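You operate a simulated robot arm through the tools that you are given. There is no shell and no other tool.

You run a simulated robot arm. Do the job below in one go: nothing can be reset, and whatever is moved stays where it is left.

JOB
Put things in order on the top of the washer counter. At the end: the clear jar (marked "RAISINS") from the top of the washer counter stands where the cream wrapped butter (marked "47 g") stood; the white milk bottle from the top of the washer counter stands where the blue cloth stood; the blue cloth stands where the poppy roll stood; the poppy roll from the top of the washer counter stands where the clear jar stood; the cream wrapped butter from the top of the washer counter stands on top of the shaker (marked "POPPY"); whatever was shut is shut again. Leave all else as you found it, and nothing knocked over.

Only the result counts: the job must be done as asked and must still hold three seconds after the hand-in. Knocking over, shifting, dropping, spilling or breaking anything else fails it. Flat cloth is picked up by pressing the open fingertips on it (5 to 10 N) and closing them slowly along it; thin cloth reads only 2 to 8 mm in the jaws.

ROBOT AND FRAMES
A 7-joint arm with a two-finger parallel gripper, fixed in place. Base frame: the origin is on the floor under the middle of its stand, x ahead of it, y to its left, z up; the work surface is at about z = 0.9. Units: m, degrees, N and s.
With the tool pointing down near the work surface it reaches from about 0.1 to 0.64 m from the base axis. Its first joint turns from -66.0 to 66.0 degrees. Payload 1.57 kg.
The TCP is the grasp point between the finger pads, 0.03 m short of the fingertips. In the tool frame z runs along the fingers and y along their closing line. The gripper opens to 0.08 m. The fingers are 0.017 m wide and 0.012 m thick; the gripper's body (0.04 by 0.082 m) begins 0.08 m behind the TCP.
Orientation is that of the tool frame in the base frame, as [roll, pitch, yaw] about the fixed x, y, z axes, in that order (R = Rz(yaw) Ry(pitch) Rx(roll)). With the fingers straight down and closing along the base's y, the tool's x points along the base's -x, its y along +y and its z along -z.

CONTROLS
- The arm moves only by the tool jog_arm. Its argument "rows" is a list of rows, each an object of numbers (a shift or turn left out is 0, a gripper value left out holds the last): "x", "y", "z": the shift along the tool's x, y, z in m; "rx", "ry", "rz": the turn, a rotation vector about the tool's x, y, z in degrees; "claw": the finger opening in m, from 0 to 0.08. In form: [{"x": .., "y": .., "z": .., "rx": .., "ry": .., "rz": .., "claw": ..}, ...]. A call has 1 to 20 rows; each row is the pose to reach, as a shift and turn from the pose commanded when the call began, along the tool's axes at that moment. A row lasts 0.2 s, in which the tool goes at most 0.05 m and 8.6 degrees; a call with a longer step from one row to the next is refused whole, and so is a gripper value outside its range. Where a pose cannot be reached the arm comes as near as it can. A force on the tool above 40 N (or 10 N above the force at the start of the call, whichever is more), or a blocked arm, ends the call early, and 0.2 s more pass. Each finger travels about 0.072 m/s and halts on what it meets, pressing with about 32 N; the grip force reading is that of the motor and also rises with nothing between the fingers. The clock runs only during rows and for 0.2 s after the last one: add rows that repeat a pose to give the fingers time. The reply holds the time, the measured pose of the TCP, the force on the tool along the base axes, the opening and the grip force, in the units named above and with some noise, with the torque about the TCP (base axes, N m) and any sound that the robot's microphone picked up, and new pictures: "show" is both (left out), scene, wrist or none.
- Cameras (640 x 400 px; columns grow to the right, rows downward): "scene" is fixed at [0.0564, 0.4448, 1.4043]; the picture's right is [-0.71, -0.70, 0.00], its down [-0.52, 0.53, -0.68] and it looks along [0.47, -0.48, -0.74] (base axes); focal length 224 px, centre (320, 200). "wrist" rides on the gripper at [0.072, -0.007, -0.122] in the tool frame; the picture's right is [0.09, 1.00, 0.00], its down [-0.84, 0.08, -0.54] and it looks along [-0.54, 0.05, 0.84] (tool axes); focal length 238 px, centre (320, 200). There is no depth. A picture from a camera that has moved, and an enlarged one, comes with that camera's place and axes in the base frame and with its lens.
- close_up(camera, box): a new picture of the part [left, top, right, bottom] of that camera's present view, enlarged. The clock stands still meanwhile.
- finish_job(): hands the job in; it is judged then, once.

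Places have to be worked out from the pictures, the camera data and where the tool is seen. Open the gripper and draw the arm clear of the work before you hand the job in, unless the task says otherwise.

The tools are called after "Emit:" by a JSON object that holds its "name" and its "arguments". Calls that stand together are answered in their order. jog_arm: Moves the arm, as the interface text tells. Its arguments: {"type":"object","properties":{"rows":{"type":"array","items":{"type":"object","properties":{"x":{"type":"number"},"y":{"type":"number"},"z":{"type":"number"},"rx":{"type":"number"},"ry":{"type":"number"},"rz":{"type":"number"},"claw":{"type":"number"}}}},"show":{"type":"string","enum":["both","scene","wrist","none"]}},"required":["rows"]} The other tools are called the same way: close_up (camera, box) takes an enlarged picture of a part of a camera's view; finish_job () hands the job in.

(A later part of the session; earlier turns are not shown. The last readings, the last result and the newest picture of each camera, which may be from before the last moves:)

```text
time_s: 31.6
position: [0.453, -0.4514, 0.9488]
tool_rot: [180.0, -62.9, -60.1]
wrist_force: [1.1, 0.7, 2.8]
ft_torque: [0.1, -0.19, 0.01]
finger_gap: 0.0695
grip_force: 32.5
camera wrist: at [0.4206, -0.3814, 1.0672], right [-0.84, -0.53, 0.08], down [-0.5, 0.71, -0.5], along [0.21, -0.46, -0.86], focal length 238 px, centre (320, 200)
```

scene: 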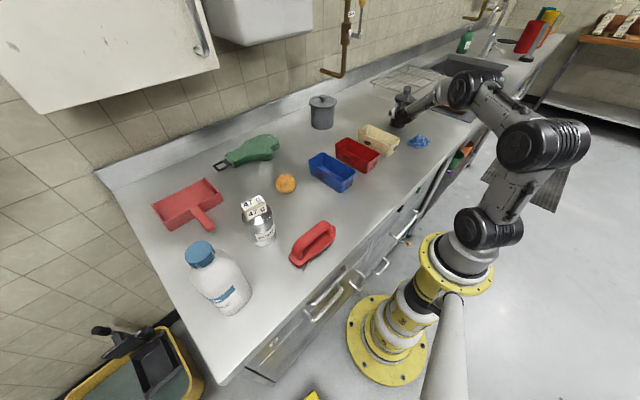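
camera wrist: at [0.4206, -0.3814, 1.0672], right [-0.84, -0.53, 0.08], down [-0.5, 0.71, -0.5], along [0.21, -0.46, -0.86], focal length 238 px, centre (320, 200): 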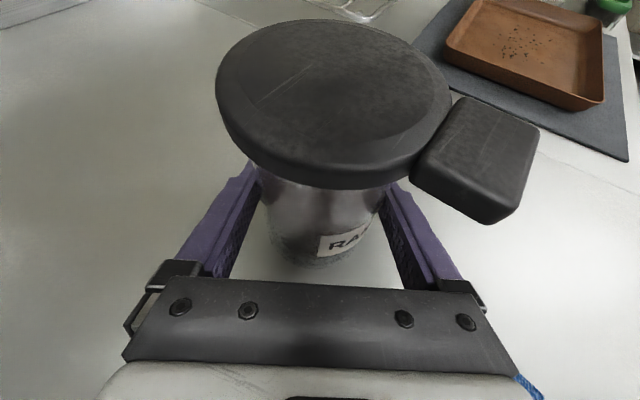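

The jar is gripped (gap 69.5 mm). I lift it a little first and check that it holds.

Emit:
{"name": "jog_arm", "arguments": {"rows": [{"x": 0.0045, "z": -0.0023}, {"x": 0.0134, "z": -0.0068}, {"x": 0.0267, "z": -0.0137}, {"x": 0.0267, "z": -0.0137}]}}

```text
time_s: 32.6
position: [0.4525, -0.4513, 0.9769]
tool_rot: [180.0, -62.9, -60.0]
wrist_force: [-0.8, -0.3, -2.5]
ft_torque: [0.02, 0.0, -0.01]
finger_gap: 0.0697
grip_force: 32.1
camera wrist: at [0.4204, -0.3814, 1.0967], right [-0.84, -0.53, 0.08], down [-0.5, 0.71, -0.5], along [0.21, -0.46, -0.86], focal length 238 px, centre (320, 200)
```

scene: 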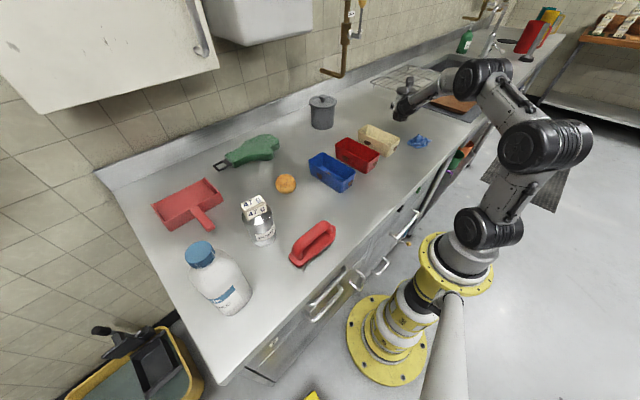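
wrist: 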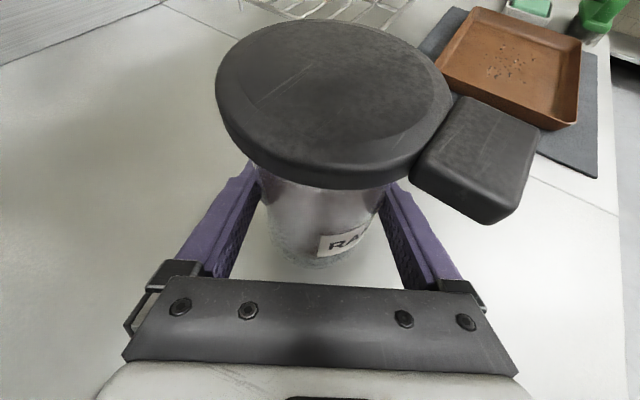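

The jar holds, vertical and level. I raise it above bin height and carry it over to the butter's old place, turning with the arm.

Emit:
{"name": "jog_arm", "arguments": {"rows": [{"x": 0.02, "z": -0.01}, {"x": 0.0401, "z": -0.0205}, {"x": 0.0282, "y": -0.0309, "z": -0.0437, "rx": 3.47, "rz": -1.77}, {"x": 0.0163, "y": -0.0618, "z": -0.067, "rx": 6.93, "rz": -3.53}, {"x": 0.0044, "y": -0.0927, "z": -0.0902, "rx": 10.4, "rz": -5.3}, {"x": -0.0075, "y": -0.1236, "z": -0.1135, "rx": 13.87, "rz": -7.07}, {"x": -0.0193, "y": -0.1545, "z": -0.1367, "rx": 17.33, "rz": -8.83}, {"x": -0.0312, "y": -0.1854, "z": -0.16, "rx": 20.8, "rz": -10.6}, {"x": -0.0431, "y": -0.2163, "z": -0.1832, "rx": 24.27, "rz": -12.37}, {"x": -0.055, "y": -0.2472, "z": -0.2065, "rx": 27.73, "rz": -14.13}, {"x": -0.0669, "y": -0.2781, "z": -0.2297, "rx": 31.2, "rz": -15.9}, {"x": -0.0669, "y": -0.2781, "z": -0.2297, "rx": 31.2, "rz": -15.9}]}}

```text
time_s: 35.2
position: [0.5754, -0.1086, 1.022]
tool_rot: [-179.8, -63.0, -24.9]
wrist_force: [0.0, -0.9, -3.0]
ft_torque: [0.03, 0.0, 0.01]
finger_gap: 0.0693
grip_force: 32.1
camera wrist: at [0.5109, -0.0703, 1.1417], right [-0.38, -0.92, 0.08], down [-0.82, 0.29, -0.5], along [0.44, -0.26, -0.86], focal length 238 px, centre (320, 200)
```

scene: 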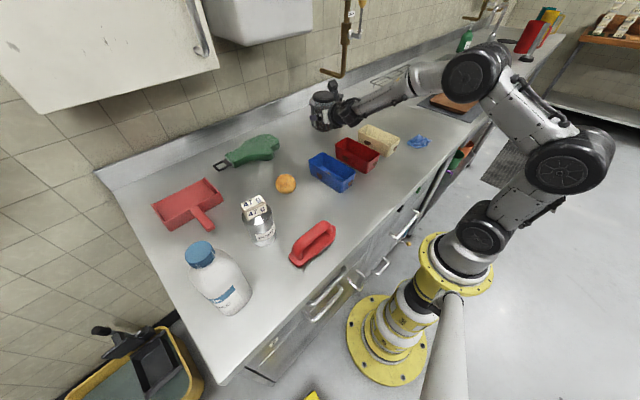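
wrist: 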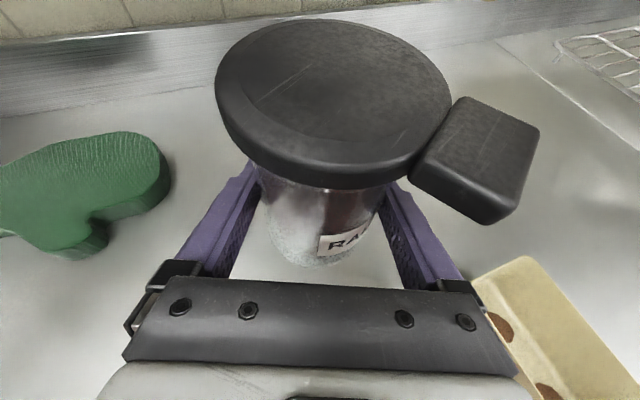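

The jar is above the butter's old place at (0.5755, -0.1085). I lower it to just above the counter.

Emit:
{"name": "jog_arm", "arguments": {"rows": [{"x": -0.0178, "z": 0.0091}, {"x": -0.0356, "z": 0.0182}, {"x": -0.0499, "z": 0.0254}, {"x": -0.0588, "z": 0.03}, {"x": -0.0606, "z": 0.0309}, {"x": -0.0606, "z": 0.0309}]}}

```text
time_s: 36.6
position: [0.5776, -0.1081, 0.9582]
tool_rot: [-179.8, -63.5, -25.2]
wrist_force: [-0.6, 2.0, 16.4]
ft_torque: [0.68, 1.64, -0.09]
finger_gap: 0.0695
grip_force: 32.5
camera wrist: at [0.5112, -0.0699, 1.0772], right [-0.38, -0.92, 0.08], down [-0.81, 0.29, -0.51], along [0.44, -0.26, -0.86], focal length 238 px, centre (320, 200)
```

scene: 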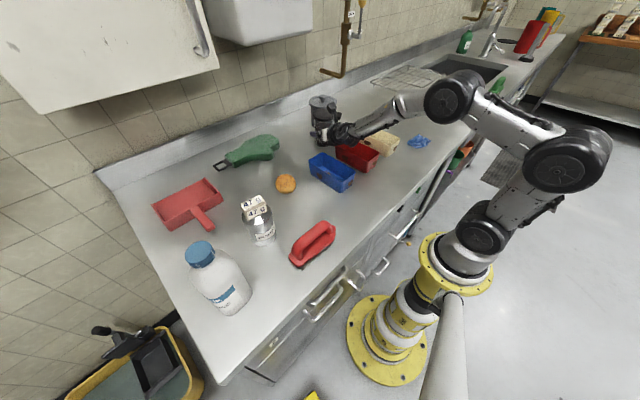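
wrist: 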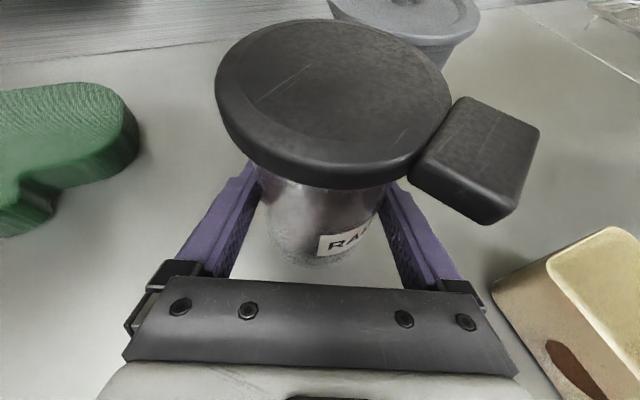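

A contact of 16 N with a torque shows something behind the jar touches—likely the gripper's underside on the red bin. I look closely before backing up.

Emit:
{"name": "close_up", "arguments": {"camera": "scene", "box": [295, 85, 415, 195]}}

Emit:
{"name": "jog_arm", "arguments": {"rows": [{"x": 0.0089, "z": -0.0045}, {"x": 0.0267, "z": -0.0136}, {"x": 0.0535, "z": -0.0272}, {"x": 0.0535, "z": -0.0272}]}}

Emit:
{"name": "close_up", "arguments": {"camera": "scene", "box": [295, 65, 415, 195]}}

```text
3.64 times, centred on (355, 140) of scene
camera zoom: at [0.0562, 0.4448, 1.4043], right [-0.71, -0.7, 0.0], down [-0.52, 0.53, -0.68], along [0.47, -0.48, -0.74], focal length 814 px, centre (193, 418)
```

zoom: 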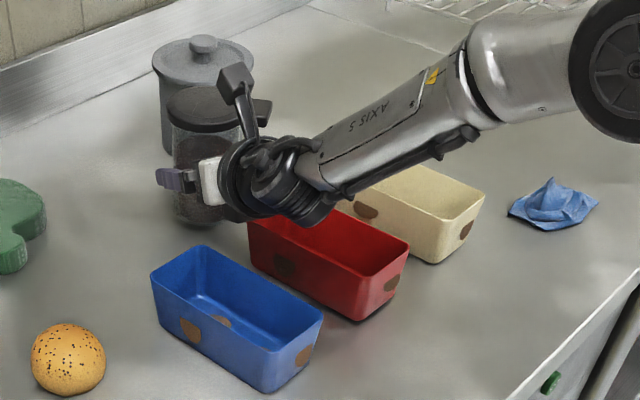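

```text
time_s: 37.6
position: [0.5758, -0.11, 1.0136]
tool_rot: [180.0, -62.9, -25.0]
wrist_force: [-1.0, 0.0, -2.6]
ft_torque: [0.01, 0.03, 0.03]
finger_gap: 0.0693
grip_force: 32.1
camera wrist: at [0.5109, -0.0706, 1.1328], right [-0.38, -0.92, 0.08], down [-0.82, 0.29, -0.5], along [0.43, -0.26, -0.86], focal length 238 px, centre (320, 200)
```

scene: 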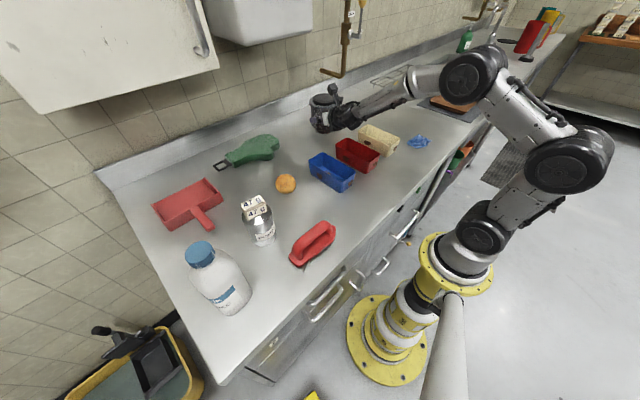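
wrist: 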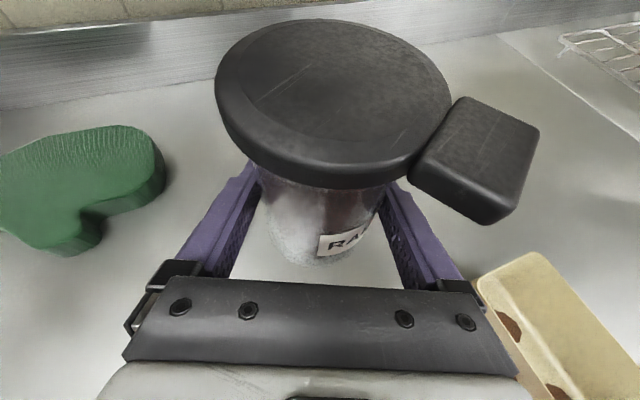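

```text
3.08 times, centred on (355, 130) of scene
camera zoom: at [0.0565, 0.4447, 1.4043], right [-0.71, -0.7, 0.0], down [-0.52, 0.53, -0.68], along [0.47, -0.48, -0.74], focal length 688 px, centre (212, 415)
```

zoom: 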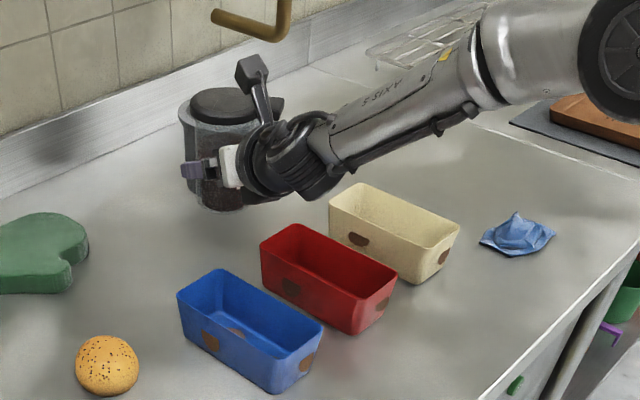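

The round flange behind the gripper touched the red bin's rim; the bin has not visibly shifted, and I've raised clear. I'll try swinging the tool's heading sideways (in the air) so the flange ends up beyond the bins' far ends.

Emit:
{"name": "jog_arm", "arguments": {"rows": [{"rx": -6.12, "rz": 3.13}, {"rx": -12.24, "rz": 6.26}, {"rx": -18.36, "rz": 9.39}, {"rx": -24.48, "rz": 12.52}, {"rx": -30.6, "rz": 15.66}, {"rx": -36.72, "rz": 18.79}, {"rx": -42.84, "rz": 21.92}, {"rx": -48.96, "rz": 25.05}, {"rx": -48.96, "rz": 25.05}]}}

```text
time_s: 39.6
position: [0.5761, -0.1087, 1.0137]
tool_rot: [-179.9, -62.9, -80.1]
wrist_force: [-0.5, 0.4, -3.6]
ft_torque: [-0.03, -0.02, 0.01]
finger_gap: 0.0693
grip_force: 31.8
camera wrist: at [0.5699, -0.0319, 1.1338], right [-0.97, -0.21, 0.08], down [-0.22, 0.84, -0.5], along [0.04, -0.5, -0.86], focal length 238 px, centre (320, 200)
```

scene: 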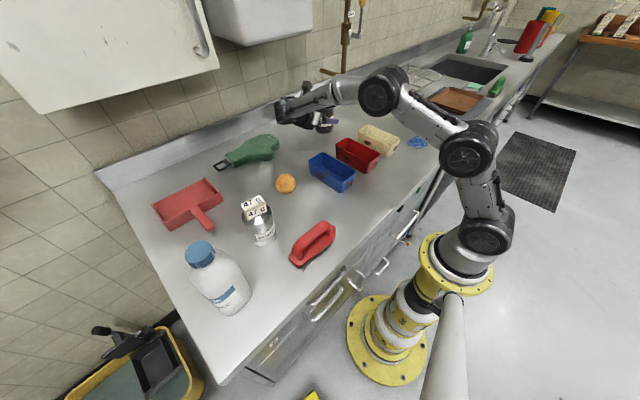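
wrist: 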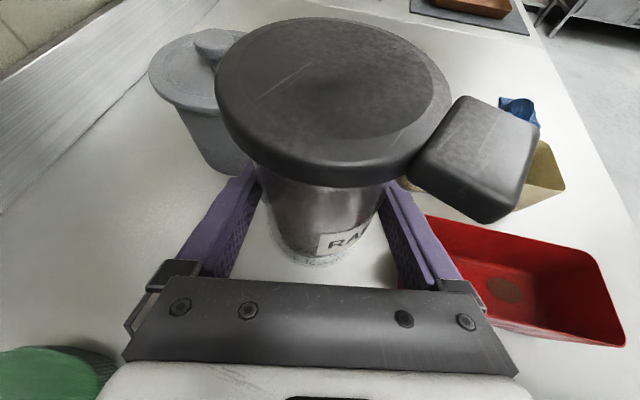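

The sideways heading (-80°) is reachable and the flange now points away from the bins. I lower the jar again, in smaller steps.

Emit:
{"name": "jog_arm", "arguments": {"rows": [{"x": -0.0134, "z": 0.0068}, {"x": -0.0267, "z": 0.0137}, {"x": -0.0383, "z": 0.0196}, {"x": -0.0454, "z": 0.0232}, {"x": -0.0498, "z": 0.0255}, {"x": -0.0498, "z": 0.0255}]}}

Emit:
{"name": "close_up", "arguments": {"camera": "scene", "box": [265, 75, 385, 195]}}

```text
time_s: 41.0
position: [0.5761, -0.1081, 0.958]
tool_rot: [-179.8, -63.0, -80.1]
wrist_force: [-0.5, -0.2, -2.6]
ft_torque: [0.03, -0.03, -0.01]
finger_gap: 0.0692
grip_force: 31.8
camera wrist: at [0.5698, -0.0319, 1.0775], right [-0.97, -0.21, 0.08], down [-0.23, 0.84, -0.5], along [0.04, -0.5, -0.86], focal length 238 px, centre (320, 200)
```

scene: 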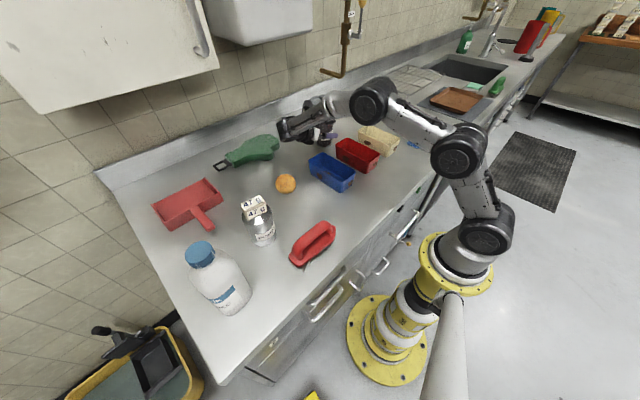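
wrist: 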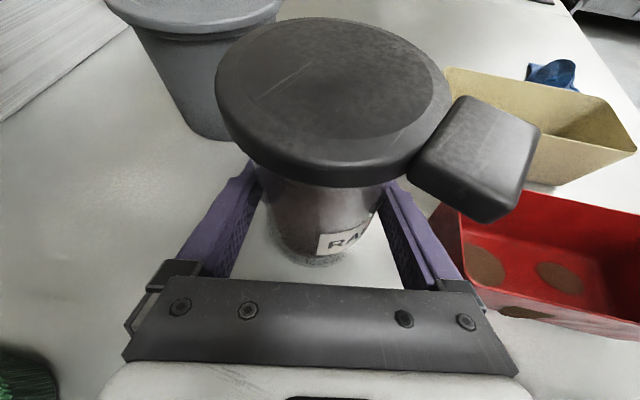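

```text
3.33 times, centred on (325, 135) of scene
camera zoom: at [0.0565, 0.4447, 1.4043], right [-0.71, -0.7, 0.0], down [-0.52, 0.53, -0.68], along [0.47, -0.48, -0.74], focal length 746 px, centre (303, 417)
```

zoom: 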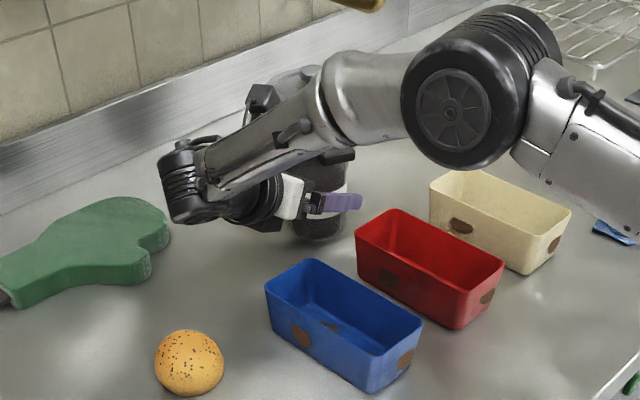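

No contact at 0.958. I lower further by small steps to the counter.

Emit:
{"name": "jog_arm", "arguments": {"rows": [{"x": -0.0027, "z": 0.0014}, {"x": -0.0053, "z": 0.0027}, {"x": -0.0062, "z": 0.0032}, {"x": -0.0062, "z": 0.0032}], "show": "none"}}

```text
time_s: 42.0
position: [0.5777, -0.1092, 0.9515]
tool_rot: [-179.7, -62.9, -80.1]
wrist_force: [-0.5, -0.6, -3.6]
ft_torque: [0.04, 0.03, 0.03]
finger_gap: 0.069
grip_force: 31.6
```

Emit:
{"name": "jog_arm", "arguments": {"rows": [{"x": -0.0009, "z": 0.0005}, {"x": -0.0018, "z": 0.0009}, {"x": -0.0018, "z": 0.0009}], "show": "none"}}

```text
time_s: 42.8
position: [0.5761, -0.1077, 0.9487]
tool_rot: [-180.0, -63.0, -80.1]
wrist_force: [-0.4, 0.8, -2.9]
ft_torque: [-0.02, -0.01, 0.0]
finger_gap: 0.0691
grip_force: 31.8
```

Emit:
{"name": "jog_arm", "arguments": {"rows": [{"x": -0.0009, "z": 0.0005}, {"x": -0.0013, "z": 0.0007}, {"x": -0.0013, "z": 0.0007}], "show": "none"}}

```text
time_s: 43.6
position: [0.5764, -0.1078, 0.9475]
tool_rot: [-179.8, -62.9, -80.1]
wrist_force: [0.6, 0.9, -2.6]
ft_torque: [0.01, -0.01, 0.01]
finger_gap: 0.0692
grip_force: 31.9
```

Emit:
{"name": "jog_arm", "arguments": {"rows": [{"x": -0.0009, "z": 0.0005}, {"x": -0.0013, "z": 0.0007}, {"x": -0.0013, "z": 0.0007}], "show": "wrist"}}

```text
time_s: 44.4
position: [0.5769, -0.1083, 0.9476]
tool_rot: [-179.4, -63.1, -80.4]
wrist_force: [-1.9, 0.0, 6.0]
ft_torque: [0.15, -0.14, 0.04]
finger_gap: 0.0691
grip_force: 32.4
camera wrist: at [0.57, -0.0317, 1.067], right [-0.97, -0.21, 0.08], down [-0.22, 0.84, -0.5], along [0.04, -0.5, -0.86], focal length 238 px, centre (320, 200)
```

wrist: 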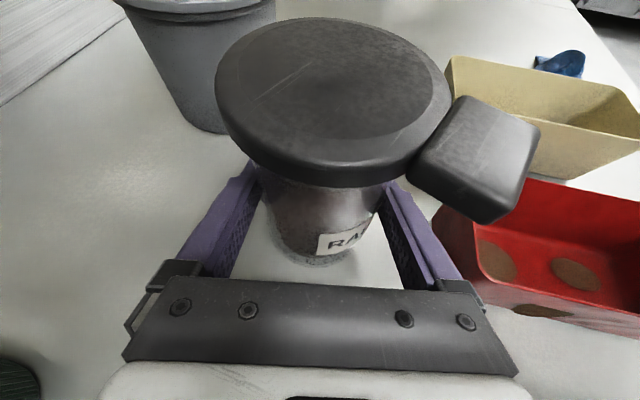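

The jar is down (6 N, contact close under the TCP). I open the fingers and check.

Emit:
{"name": "jog_arm", "arguments": {"rows": [{"x": 0.0004, "z": -0.0002, "claw": 0.071}, {"x": 0.0004, "z": -0.0002, "claw": 0.073}, {"x": 0.0004, "z": -0.0002, "claw": 0.077}, {"x": 0.0004, "z": -0.0002, "claw": 0.08}, {"x": 0.0004, "z": -0.0002, "claw": 0.08}, {"x": 0.0004, "z": -0.0002, "claw": 0.08}]}}

```text
time_s: 45.8
position: [0.5763, -0.1092, 0.9463]
tool_rot: [-179.9, -63.0, -80.1]
wrist_force: [0.6, -0.2, 0.0]
ft_torque: [0.02, 0.01, 0.03]
finger_gap: 0.08
grip_force: 0.0
camera wrist: at [0.57, -0.0318, 1.0663], right [-0.97, -0.21, 0.08], down [-0.23, 0.84, -0.5], along [0.04, -0.5, -0.86], focal length 238 px, centre (320, 200)
```

scene: 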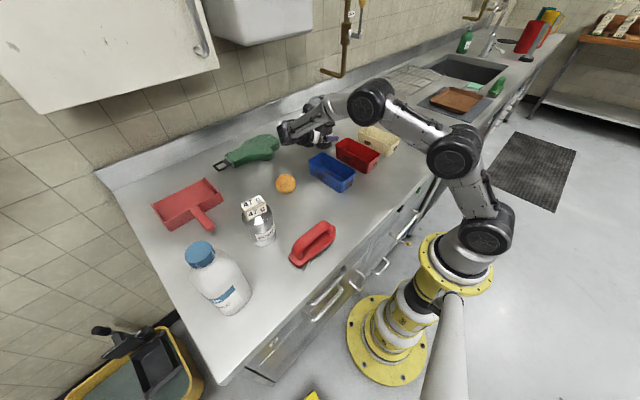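
wrist: 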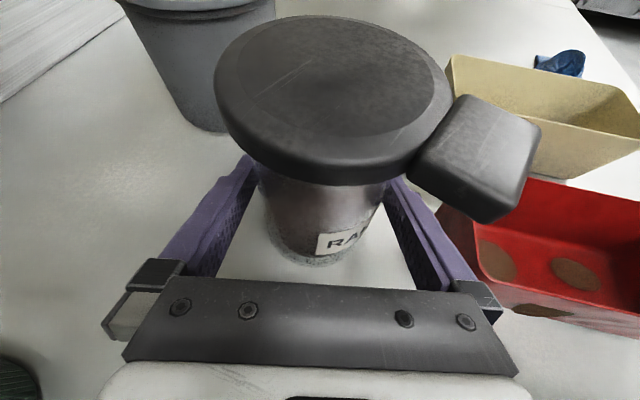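

The jar stands free. I withdraw straight back along the tool axis.

Emit:
{"name": "jog_arm", "arguments": {"rows": [{"z": -0.01}, {"z": -0.022}, {"z": -0.036}, {"z": -0.052}, {"z": -0.072}, {"z": -0.095}, {"z": -0.12}, {"z": -0.12}]}}

```text
time_s: 47.6
position: [0.557, -0.0038, 1.0017]
tool_rot: [-179.8, -63.0, -80.1]
wrist_force: [-0.3, 0.0, 0.4]
ft_torque: [-0.01, 0.02, 0.03]
finger_gap: 0.0801
grip_force: 0.1
camera wrist: at [0.551, 0.0729, 1.1213], right [-0.97, -0.21, 0.08], down [-0.23, 0.84, -0.5], along [0.04, -0.5, -0.86], focal length 238 px, centre (320, 200)
```

scene: 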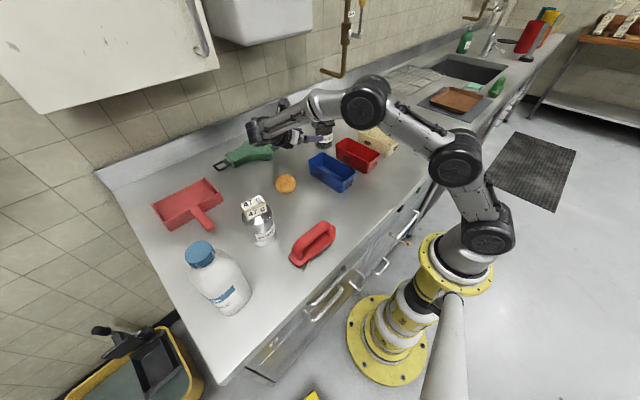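
wrist: 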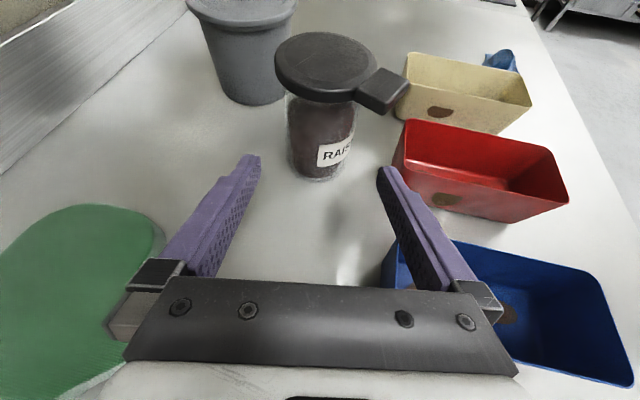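

The jar stands upright at the butter's old place. Now I bring the tool back upright while rising towards the poppy roll.

Emit:
{"name": "jog_arm", "arguments": {"rows": [{"x": 0.0047, "y": 0.0091, "z": -0.0233}, {"x": 0.0094, "y": 0.0181, "z": -0.0465, "ry": -7.9}, {"x": 0.0141, "y": 0.0272, "z": -0.0698, "ry": -15.8}, {"x": 0.0188, "y": 0.0363, "z": -0.0931, "ry": -23.7}, {"x": 0.0235, "y": 0.0453, "z": -0.1163, "ry": -31.6}, {"x": 0.0282, "y": 0.0544, "z": -0.1396, "ry": -39.5}, {"x": 0.0329, "y": 0.0634, "z": -0.1628, "ry": -47.4}, {"x": 0.0376, "y": 0.0725, "z": -0.1861, "ry": -55.3}, {"x": 0.0376, "y": 0.0725, "z": -0.1861, "ry": -63}, {"x": 0.0376, "y": 0.0725, "z": -0.1861, "ry": -63}]}}

```text
time_s: 49.8
position: [0.46, 0.1296, 1.1176]
tool_rot: [-179.9, 0.0, -80.0]
wrist_force: [0.4, -0.3, -0.5]
ft_torque: [-0.03, -0.01, -0.02]
finger_gap: 0.0804
grip_force: 0.0
camera wrist: at [0.479, 0.0612, 1.2403], right [-0.96, -0.26, 0.0], down [-0.22, 0.81, 0.54], along [-0.14, 0.52, -0.84], focal length 238 px, centre (320, 200)
```

scene: 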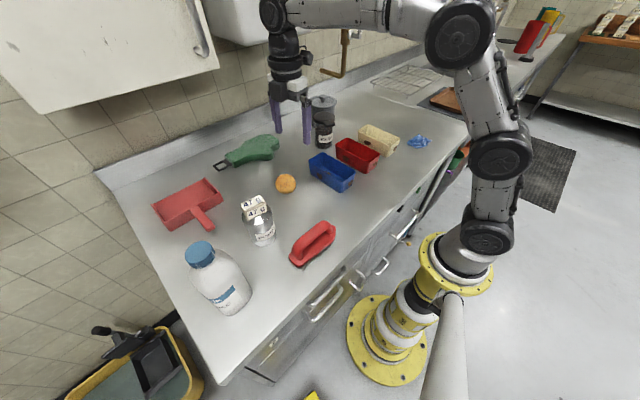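
wrist: 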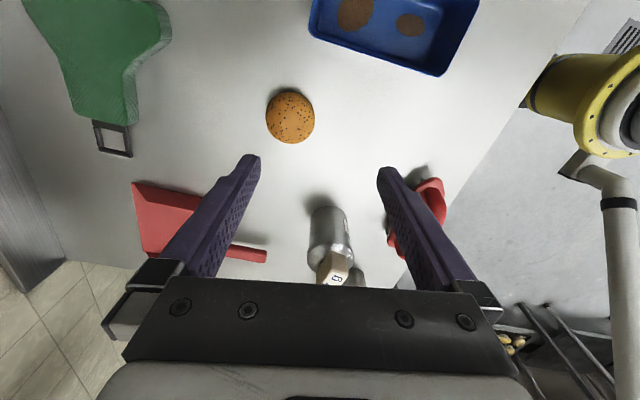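

Emit:
{"name": "close_up", "arguments": {"camera": "scene", "box": [260, 160, 320, 210]}}

Emit:
{"name": "close_up", "arguments": {"camera": "wrist", "box": [240, 75, 340, 155]}}

Emit:
{"name": "close_up", "arguments": {"camera": "scene", "box": [280, 70, 460, 200]}}

```text
8.00 times, centred on (290, 185) of scene
camera zoom: at [0.0564, 0.4448, 1.4043], right [-0.71, -0.7, 0.0], down [-0.52, 0.53, -0.68], along [0.47, -0.48, -0.74], focal length 1790 px, centre (560, 320)
```

zoom: 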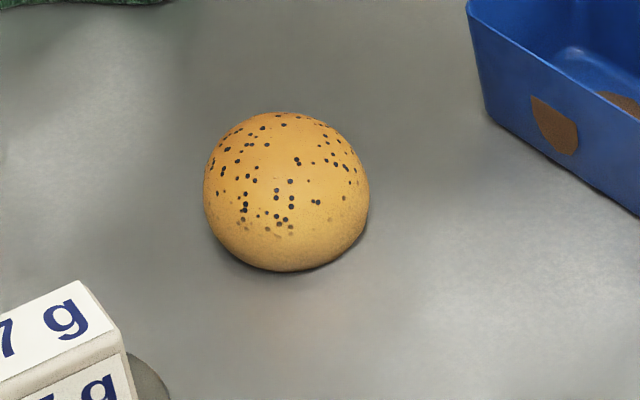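

```text
5.00 times, centred on (290, 115) of wrist
camera zoom: at [0.479, 0.0612, 1.2403], right [-0.96, -0.26, 0.0], down [-0.22, 0.81, 0.54], along [-0.14, 0.52, -0.84], focal length 1192 px, centre (470, 625)
```

zoom: 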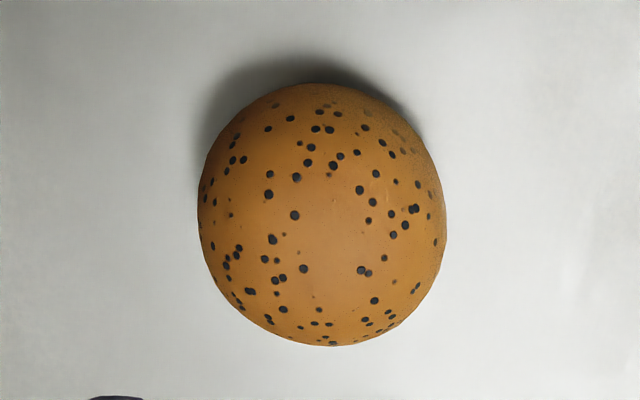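

```text
3.08 times, centred on (370, 135) of scene
camera zoom: at [0.0564, 0.4448, 1.4043], right [-0.71, -0.7, 0.0], down [-0.52, 0.53, -0.68], along [0.47, -0.48, -0.74], focal length 688 px, centre (166, 400)
```

zoom: 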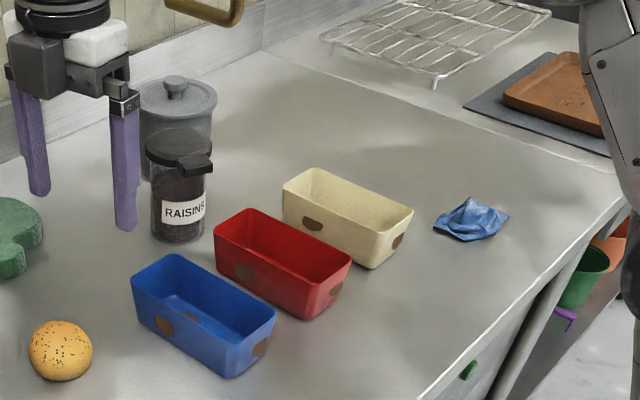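

The bins and jar are where they should be. The roll is a bun about 66 mm wide near (0.4955, 0.148); I move over it and come lower to refine its position.

Emit:
{"name": "jog_arm", "arguments": {"rows": [{"x": -0.006, "y": -0.02, "z": 0.02}, {"x": -0.012, "y": -0.0382, "z": 0.05}, {"x": -0.012, "y": -0.0382, "z": 0.085}, {"x": -0.012, "y": -0.0382, "z": 0.085}]}}

```text
time_s: 50.8
position: [0.4972, 0.1492, 1.0336]
tool_rot: [-179.9, 0.0, -80.0]
wrist_force: [-0.8, 0.0, 0.2]
ft_torque: [-0.02, -0.04, 0.01]
finger_gap: 0.0798
grip_force: 0.1
camera wrist: at [0.5156, 0.0803, 1.1555], right [-0.96, -0.26, 0.0], down [-0.22, 0.81, 0.54], along [-0.14, 0.52, -0.84], focal length 238 px, centre (320, 200)
```

scene: 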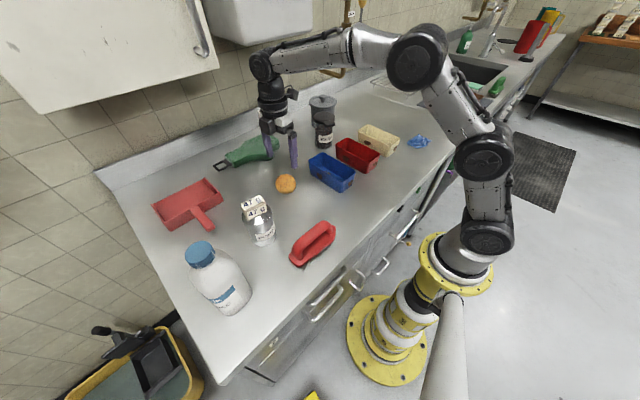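
wrist: 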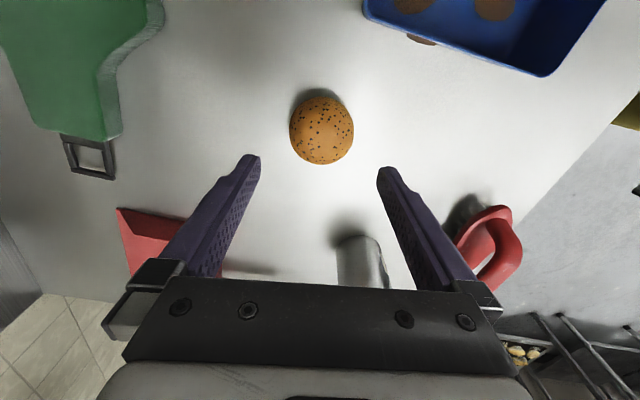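

The roll is centred within 2 mm between the fingers. I descend to z ≈ 0.938 and close slowly.

Emit:
{"name": "jog_arm", "arguments": {"rows": [{"x": 0.0006, "y": 0.002, "z": 0.03}, {"x": 0.0006, "y": 0.002, "z": 0.06}, {"x": 0.0006, "y": 0.002, "z": 0.08}, {"x": 0.0006, "y": 0.002, "z": 0.093}, {"x": 0.0006, "y": 0.002, "z": 0.0945}, {"x": 0.0006, "y": 0.002, "z": 0.0945}]}}

```text
time_s: 52.2
position: [0.4936, 0.1484, 0.9397]
tool_rot: [-179.9, 0.0, -80.0]
wrist_force: [0.9, -0.1, -0.5]
ft_torque: [0.02, -0.02, -0.02]
finger_gap: 0.0799
grip_force: 0.0
camera wrist: at [0.5137, 0.079, 1.0613], right [-0.96, -0.26, 0.0], down [-0.22, 0.81, 0.54], along [-0.14, 0.52, -0.84], focal length 238 px, centre (320, 200)
```

scene: 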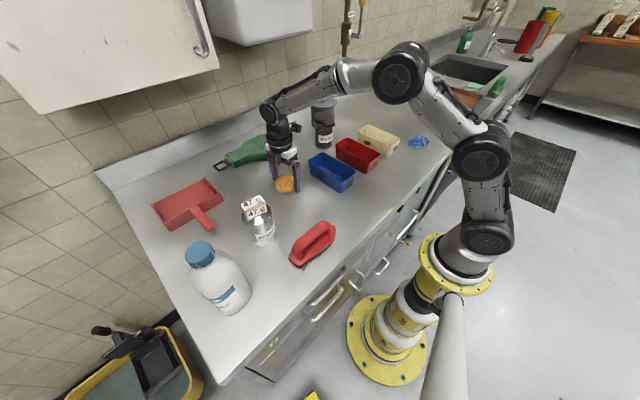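
wrist: 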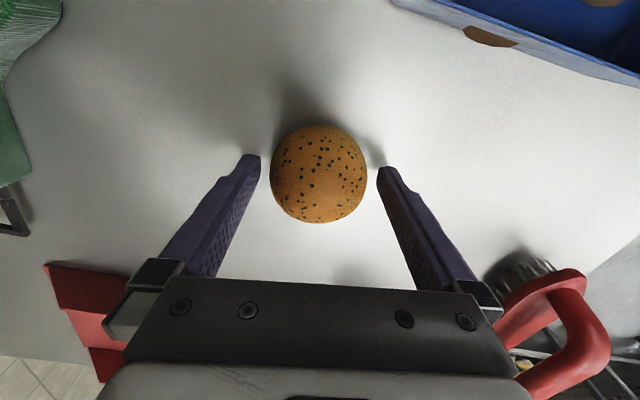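

Aligned. I close on the roll slowly.

Emit:
{"name": "jog_arm", "arguments": {"rows": [{"claw": 0.075}, {"claw": 0.071}, {"claw": 0.068}, {"claw": 0.065}, {"claw": 0.062}, {"claw": 0.06}, {"claw": 0.058}, {"claw": 0.058}], "show": "wrist"}}

```text
time_s: 54.0
position: [0.4943, 0.1484, 0.9401]
tool_rot: [-179.9, 0.0, -80.0]
wrist_force: [0.7, -0.6, 1.5]
ft_torque: [-0.01, 0.01, -0.01]
finger_gap: 0.0626
grip_force: 13.8
camera wrist: at [0.5138, 0.0789, 1.0616], right [-0.96, -0.26, 0.0], down [-0.22, 0.81, 0.54], along [-0.14, 0.52, -0.84], focal length 238 px, centre (320, 200)
```

wrist: 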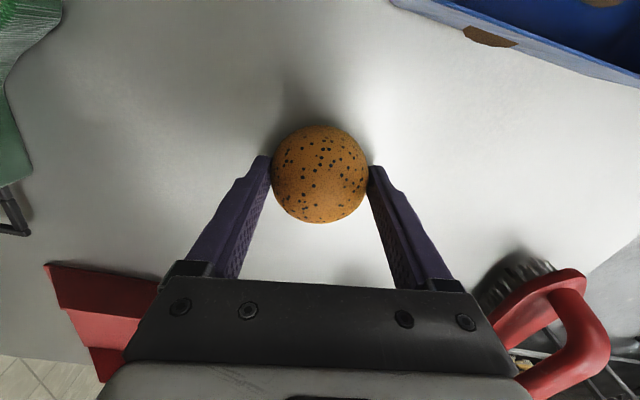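

Gripped lightly at 63 mm. I tighten a little and lift to test the hold.

Emit:
{"name": "jog_arm", "arguments": {"rows": [{"claw": 0.054}, {"claw": 0.052}, {"claw": 0.052, "z": -0.005}, {"claw": 0.052, "z": -0.015}, {"claw": 0.052, "z": -0.035}, {"claw": 0.052, "z": -0.035}], "show": "both"}}

```text
time_s: 55.4
position: [0.4943, 0.1481, 0.9759]
tool_rot: [-180.0, 0.0, -80.0]
wrist_force: [0.3, 1.0, -1.0]
ft_torque: [0.01, 0.02, 0.01]
finger_gap: 0.0625
grip_force: 13.7
camera wrist: at [0.5131, 0.0788, 1.0977], right [-0.96, -0.26, 0.0], down [-0.22, 0.81, 0.54], along [-0.14, 0.52, -0.84], focal length 238 px, centre (320, 200)
```

scene: 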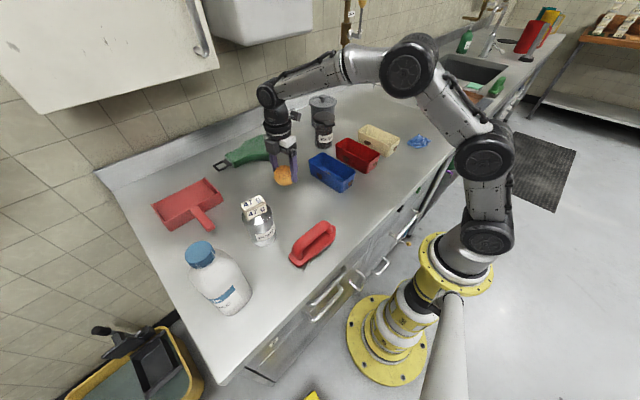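
wrist: 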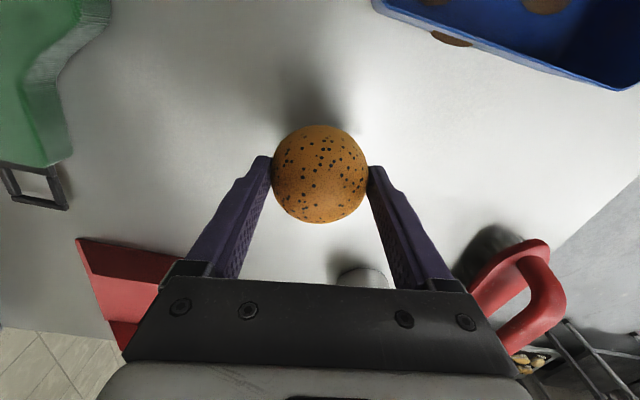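

The roll is held. I lift it well clear and carry it over the bins to near the jar's old spot.

Emit:
{"name": "jog_arm", "arguments": {"rows": [{"z": -0.04}, {"z": -0.085}, {"z": -0.124}, {"x": 0.0443, "y": 0.0147, "z": -0.124}, {"x": 0.0886, "y": 0.0293, "z": -0.124}, {"x": 0.133, "y": 0.044, "z": -0.124}, {"x": 0.1773, "y": 0.0587, "z": -0.124}, {"x": 0.2216, "y": 0.0734, "z": -0.124}, {"x": 0.2659, "y": 0.088, "z": -0.124}, {"x": 0.3102, "y": 0.1027, "z": -0.124}, {"x": 0.3545, "y": 0.1174, "z": -0.12}, {"x": 0.3989, "y": 0.132, "z": -0.117}, {"x": 0.4432, "y": 0.1467, "z": -0.114}, {"x": 0.4875, "y": 0.1614, "z": -0.114}, {"x": 0.4875, "y": 0.1614, "z": -0.114}]}}

```text
time_s: 58.6
position: [0.4215, -0.3609, 1.0891]
tool_rot: [-179.8, 0.0, -79.8]
wrist_force: [0.0, -0.3, 0.5]
ft_torque: [0.02, -0.01, -0.04]
finger_gap: 0.0623
grip_force: 13.9
camera wrist: at [0.4404, -0.4295, 1.2099], right [-0.96, -0.26, 0.0], down [-0.22, 0.81, 0.54], along [-0.14, 0.52, -0.84], focal length 238 px, centre (320, 200)
```

scene: 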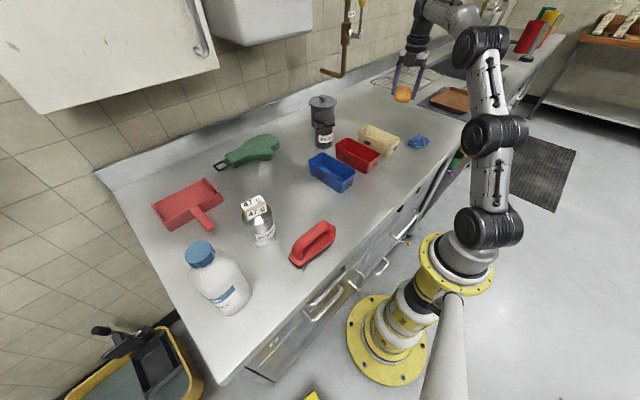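
wrist: 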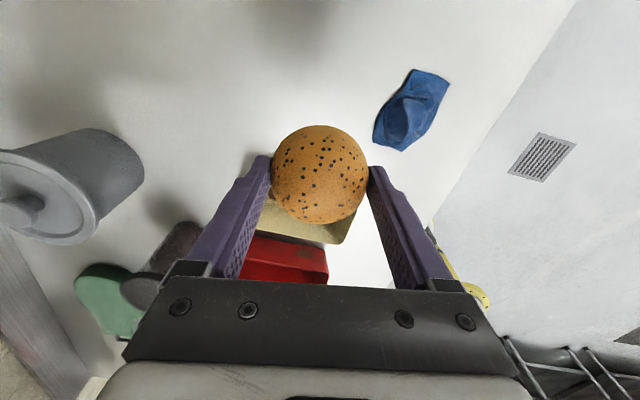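

I move outward and down to just above the jar's old spot.

Emit:
{"name": "jog_arm", "arguments": {"rows": [{"z": 0.04}, {"z": 0.08}, {"x": 0.03, "y": -0.005, "z": 0.1}, {"x": 0.06, "y": -0.01, "z": 0.118}, {"x": 0.0932, "y": -0.016, "z": 0.128}, {"x": 0.0932, "y": -0.016, "z": 0.138}, {"x": 0.0932, "y": -0.016, "z": 0.138}]}}

```text
time_s: 60.2
position: [0.4511, -0.4507, 0.9499]
tool_rot: [-179.8, -0.1, -80.0]
wrist_force: [-0.1, -0.4, -0.3]
ft_torque: [0.0, 0.01, 0.03]
finger_gap: 0.0625
grip_force: 13.6
camera wrist: at [0.4704, -0.5198, 1.0721], right [-0.96, -0.26, 0.0], down [-0.22, 0.81, 0.54], along [-0.14, 0.52, -0.84], focal length 238 px, centre (320, 200)
```

scene: 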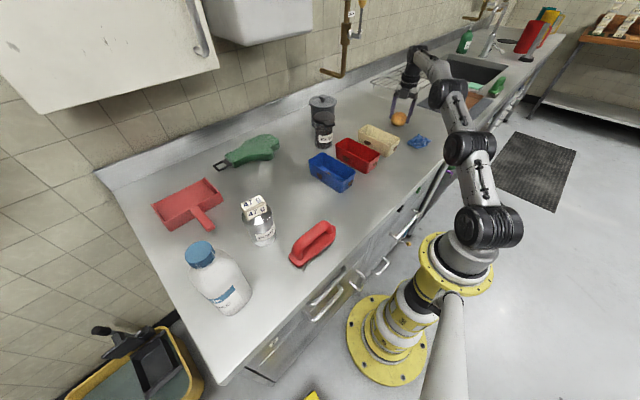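
wrist: 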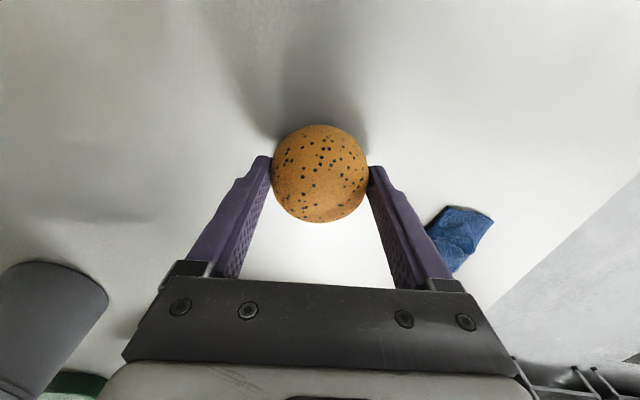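

Position is right over the old jar spot. I lower the last 9 mm gently.

Emit:
{"name": "jog_arm", "arguments": {"rows": [{"z": 0.004, "y": -0.001}, {"z": 0.007, "y": -0.001}, {"z": 0.009, "y": -0.001}, {"z": 0.009, "y": -0.001}], "show": "none"}}

```text
time_s: 61.2
position: [0.4542, -0.4494, 0.9417]
tool_rot: [-179.9, 0.0, -80.0]
wrist_force: [0.0, -0.5, -0.8]
ft_torque: [0.03, -0.02, 0.0]
finger_gap: 0.0623
grip_force: 14.5
```

Emit:
{"name": "jog_arm", "arguments": {"rows": [{"z": 0.001}, {"z": 0.002}, {"z": 0.002}], "show": "none"}}

```text
time_s: 62.0
position: [0.4536, -0.449, 0.9393]
tool_rot: [-179.9, -0.1, -80.0]
wrist_force: [-0.7, -0.3, 2.6]
ft_torque: [0.0, 0.11, 0.01]
finger_gap: 0.0624
grip_force: 13.8
```

Contact is felt (force turned positive). I open the fingers and rise.

Emit:
{"name": "jog_arm", "arguments": {"rows": [{"claw": 0.062}, {"claw": 0.066}, {"claw": 0.072}, {"claw": 0.078}, {"claw": 0.08}, {"claw": 0.08}, {"z": -0.01}, {"z": -0.03}, {"z": -0.06}, {"z": -0.09}, {"z": -0.09}]}}

```text
time_s: 64.4
position: [0.4428, -0.438, 1.025]
tool_rot: [-179.9, 0.2, -80.1]
wrist_force: [-0.4, -0.5, 0.2]
ft_torque: [0.01, -0.01, 0.0]
finger_gap: 0.0801
grip_force: 0.0
out of reach, approached as far as the arm can: row 9, 10, 11
camera wrist: at [0.4625, -0.5077, 1.147], right [-0.96, -0.26, 0.0], down [-0.22, 0.81, 0.54], along [-0.14, 0.52, -0.84], focal length 238 px, centre (320, 200)
```

scene: 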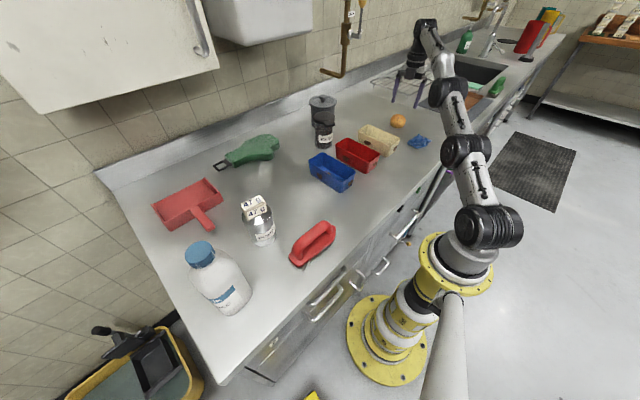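
wrist: 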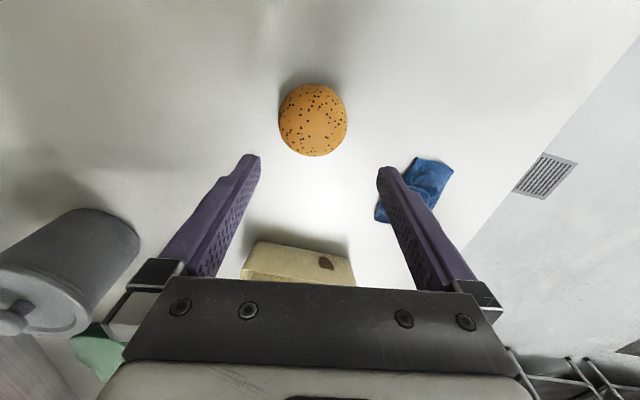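

The roll stands on the jar's old spot. Now I move above the blue cloth for a close look.

Emit:
{"name": "jog_arm", "arguments": {"rows": [{"x": -0.018, "y": 0.028, "z": -0.01}, {"x": -0.037, "y": 0.056, "z": -0.025}, {"x": -0.055, "y": 0.084, "z": -0.04}, {"x": -0.0735, "y": 0.1117, "z": -0.055}, {"x": -0.0735, "y": 0.1117, "z": -0.055}]}}

Emit:
{"name": "close_up", "arguments": {"camera": "wrist", "box": [260, 70, 380, 180]}}

Emit:
{"name": "close_up", "arguments": {"camera": "scene", "box": [380, 100, 450, 160]}}

```text
time_s: 65.6
position: [0.32, -0.3836, 1.0813]
tool_rot: [-179.9, 0.0, -80.0]
wrist_force: [0.3, -0.3, -0.7]
ft_torque: [-0.02, 0.0, -0.01]
finger_gap: 0.0801
grip_force: 0.2
camera wrist: at [0.3388, -0.4535, 1.2035], right [-0.96, -0.26, 0.0], down [-0.22, 0.81, 0.54], along [-0.14, 0.52, -0.84], focal length 238 px, centre (320, 200)
```

scene: 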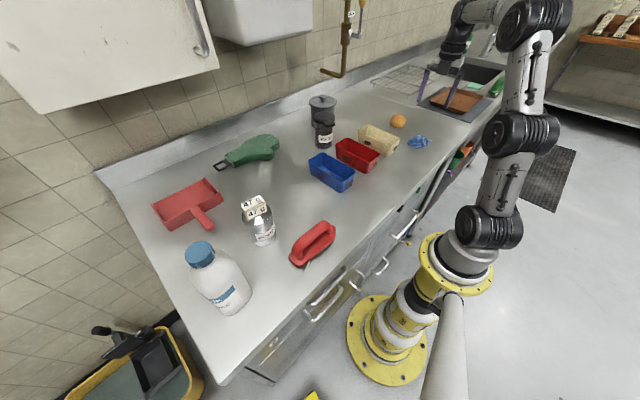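
wrist: 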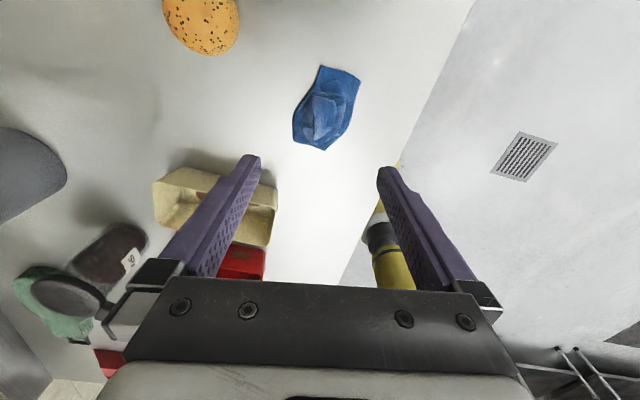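

```text
3.64 times, centred on (320, 125) of wrist
camera zoom: at [0.3388, -0.4535, 1.2035], right [-0.96, -0.26, 0.0], down [-0.22, 0.81, 0.54], along [-0.14, 0.52, -0.84], focal length 867 px, centre (320, 473)
```

zoom: 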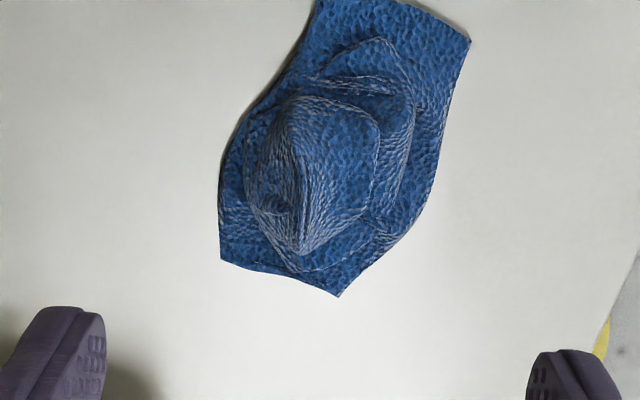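

```text
6.67 times, centred on (415, 130) of scene
camera zoom: at [0.0564, 0.4448, 1.4043], right [-0.71, -0.7, 0.0], down [-0.52, 0.53, -0.68], along [0.47, -0.48, -0.74], focal length 1492 px, centre (-313, 667)
```

zoom: 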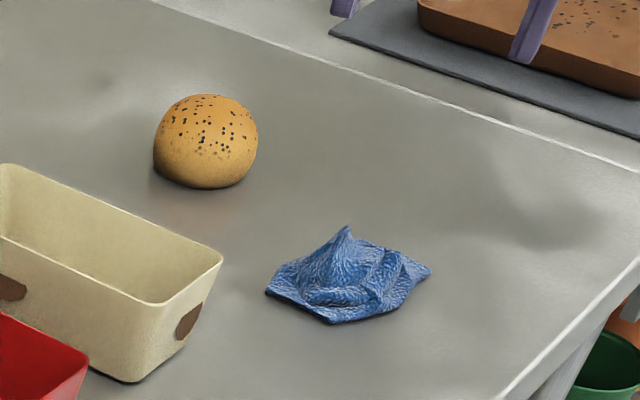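

The cloth is bunched with a peak near (0.322, -0.368, 0.937) and centred near (0.317, -0.39). I descend with part-open fingers on both sides of the peak and look before closing.

Emit:
{"name": "jog_arm", "arguments": {"rows": [{"x": -0.005, "y": -0.004, "z": 0.03, "claw": 0.075}, {"x": -0.005, "y": -0.004, "z": 0.07, "claw": 0.07}, {"x": -0.005, "y": -0.004, "z": 0.1, "claw": 0.065}, {"x": -0.005, "y": -0.004, "z": 0.12, "claw": 0.065}, {"x": -0.005, "y": -0.004, "z": 0.125, "claw": 0.065}]}}

Emit:
{"name": "close_up", "arguments": {"camera": "wrist", "box": [240, 100, 400, 220]}}

Emit:
{"name": "close_up", "arguments": {"camera": "scene", "box": [380, 100, 450, 160]}}

```text
time_s: 66.7
position: [0.3246, -0.3815, 0.9667]
tool_rot: [-179.5, -0.7, -80.0]
wrist_force: [-1.6, 0.3, 5.2]
ft_torque: [-0.05, 0.23, -0.03]
finger_gap: 0.0658
grip_force: 0.5
stopped in row 5: the force on the tool passed its limit at 47 N (the readings are from after the stop); the commanded pose is now the measured one
camera wrist: at [0.3421, -0.4491, 1.0901], right [-0.96, -0.26, -0.01], down [-0.23, 0.82, 0.53], along [-0.13, 0.51, -0.85], focal length 238 px, centre (320, 200)
```

scene: 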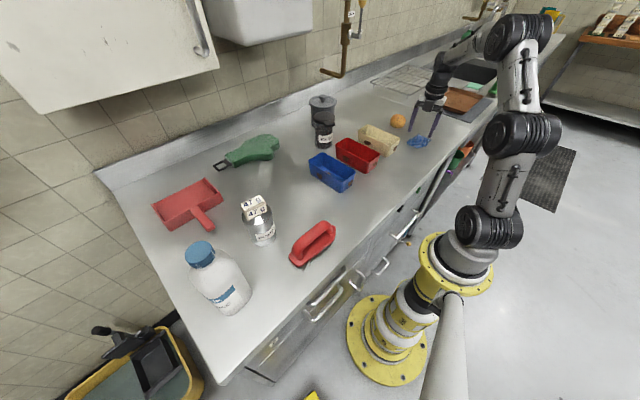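
wrist: 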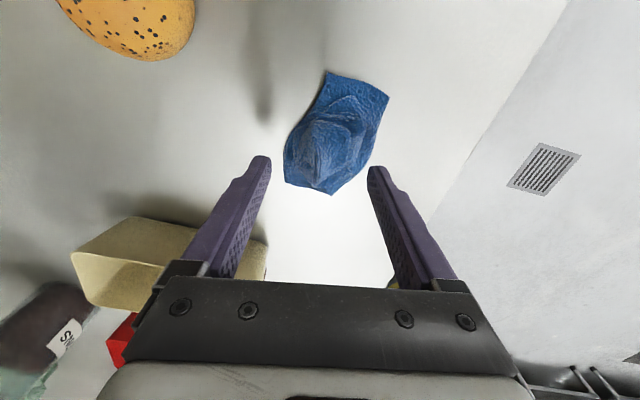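

```text
3.33 times, centred on (320, 160) of wrist
camera zoom: at [0.3421, -0.4491, 1.0901], right [-0.96, -0.26, -0.01], down [-0.23, 0.82, 0.53], along [-0.13, 0.51, -0.85], focal length 794 px, centre (320, 333)
```

zoom: 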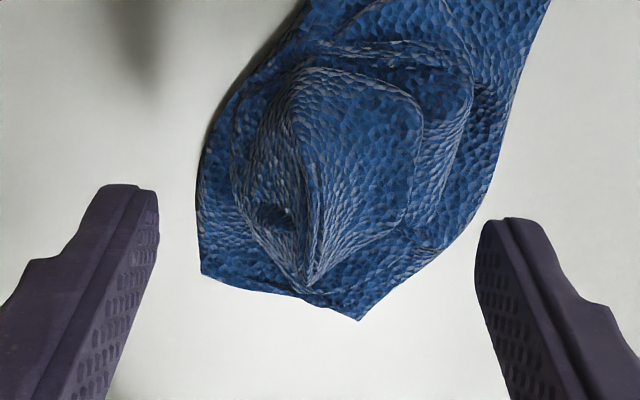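

```text
6.67 times, centred on (415, 130) of scene
camera zoom: at [0.0564, 0.4448, 1.4043], right [-0.71, -0.7, 0.0], down [-0.52, 0.53, -0.68], along [0.47, -0.48, -0.74], focal length 1492 px, centre (-313, 667)
```

zoom: 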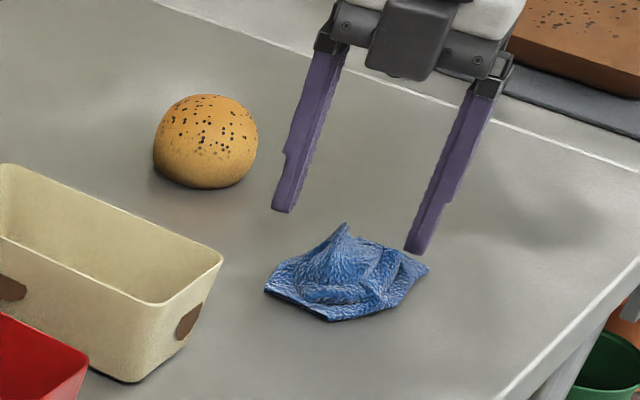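

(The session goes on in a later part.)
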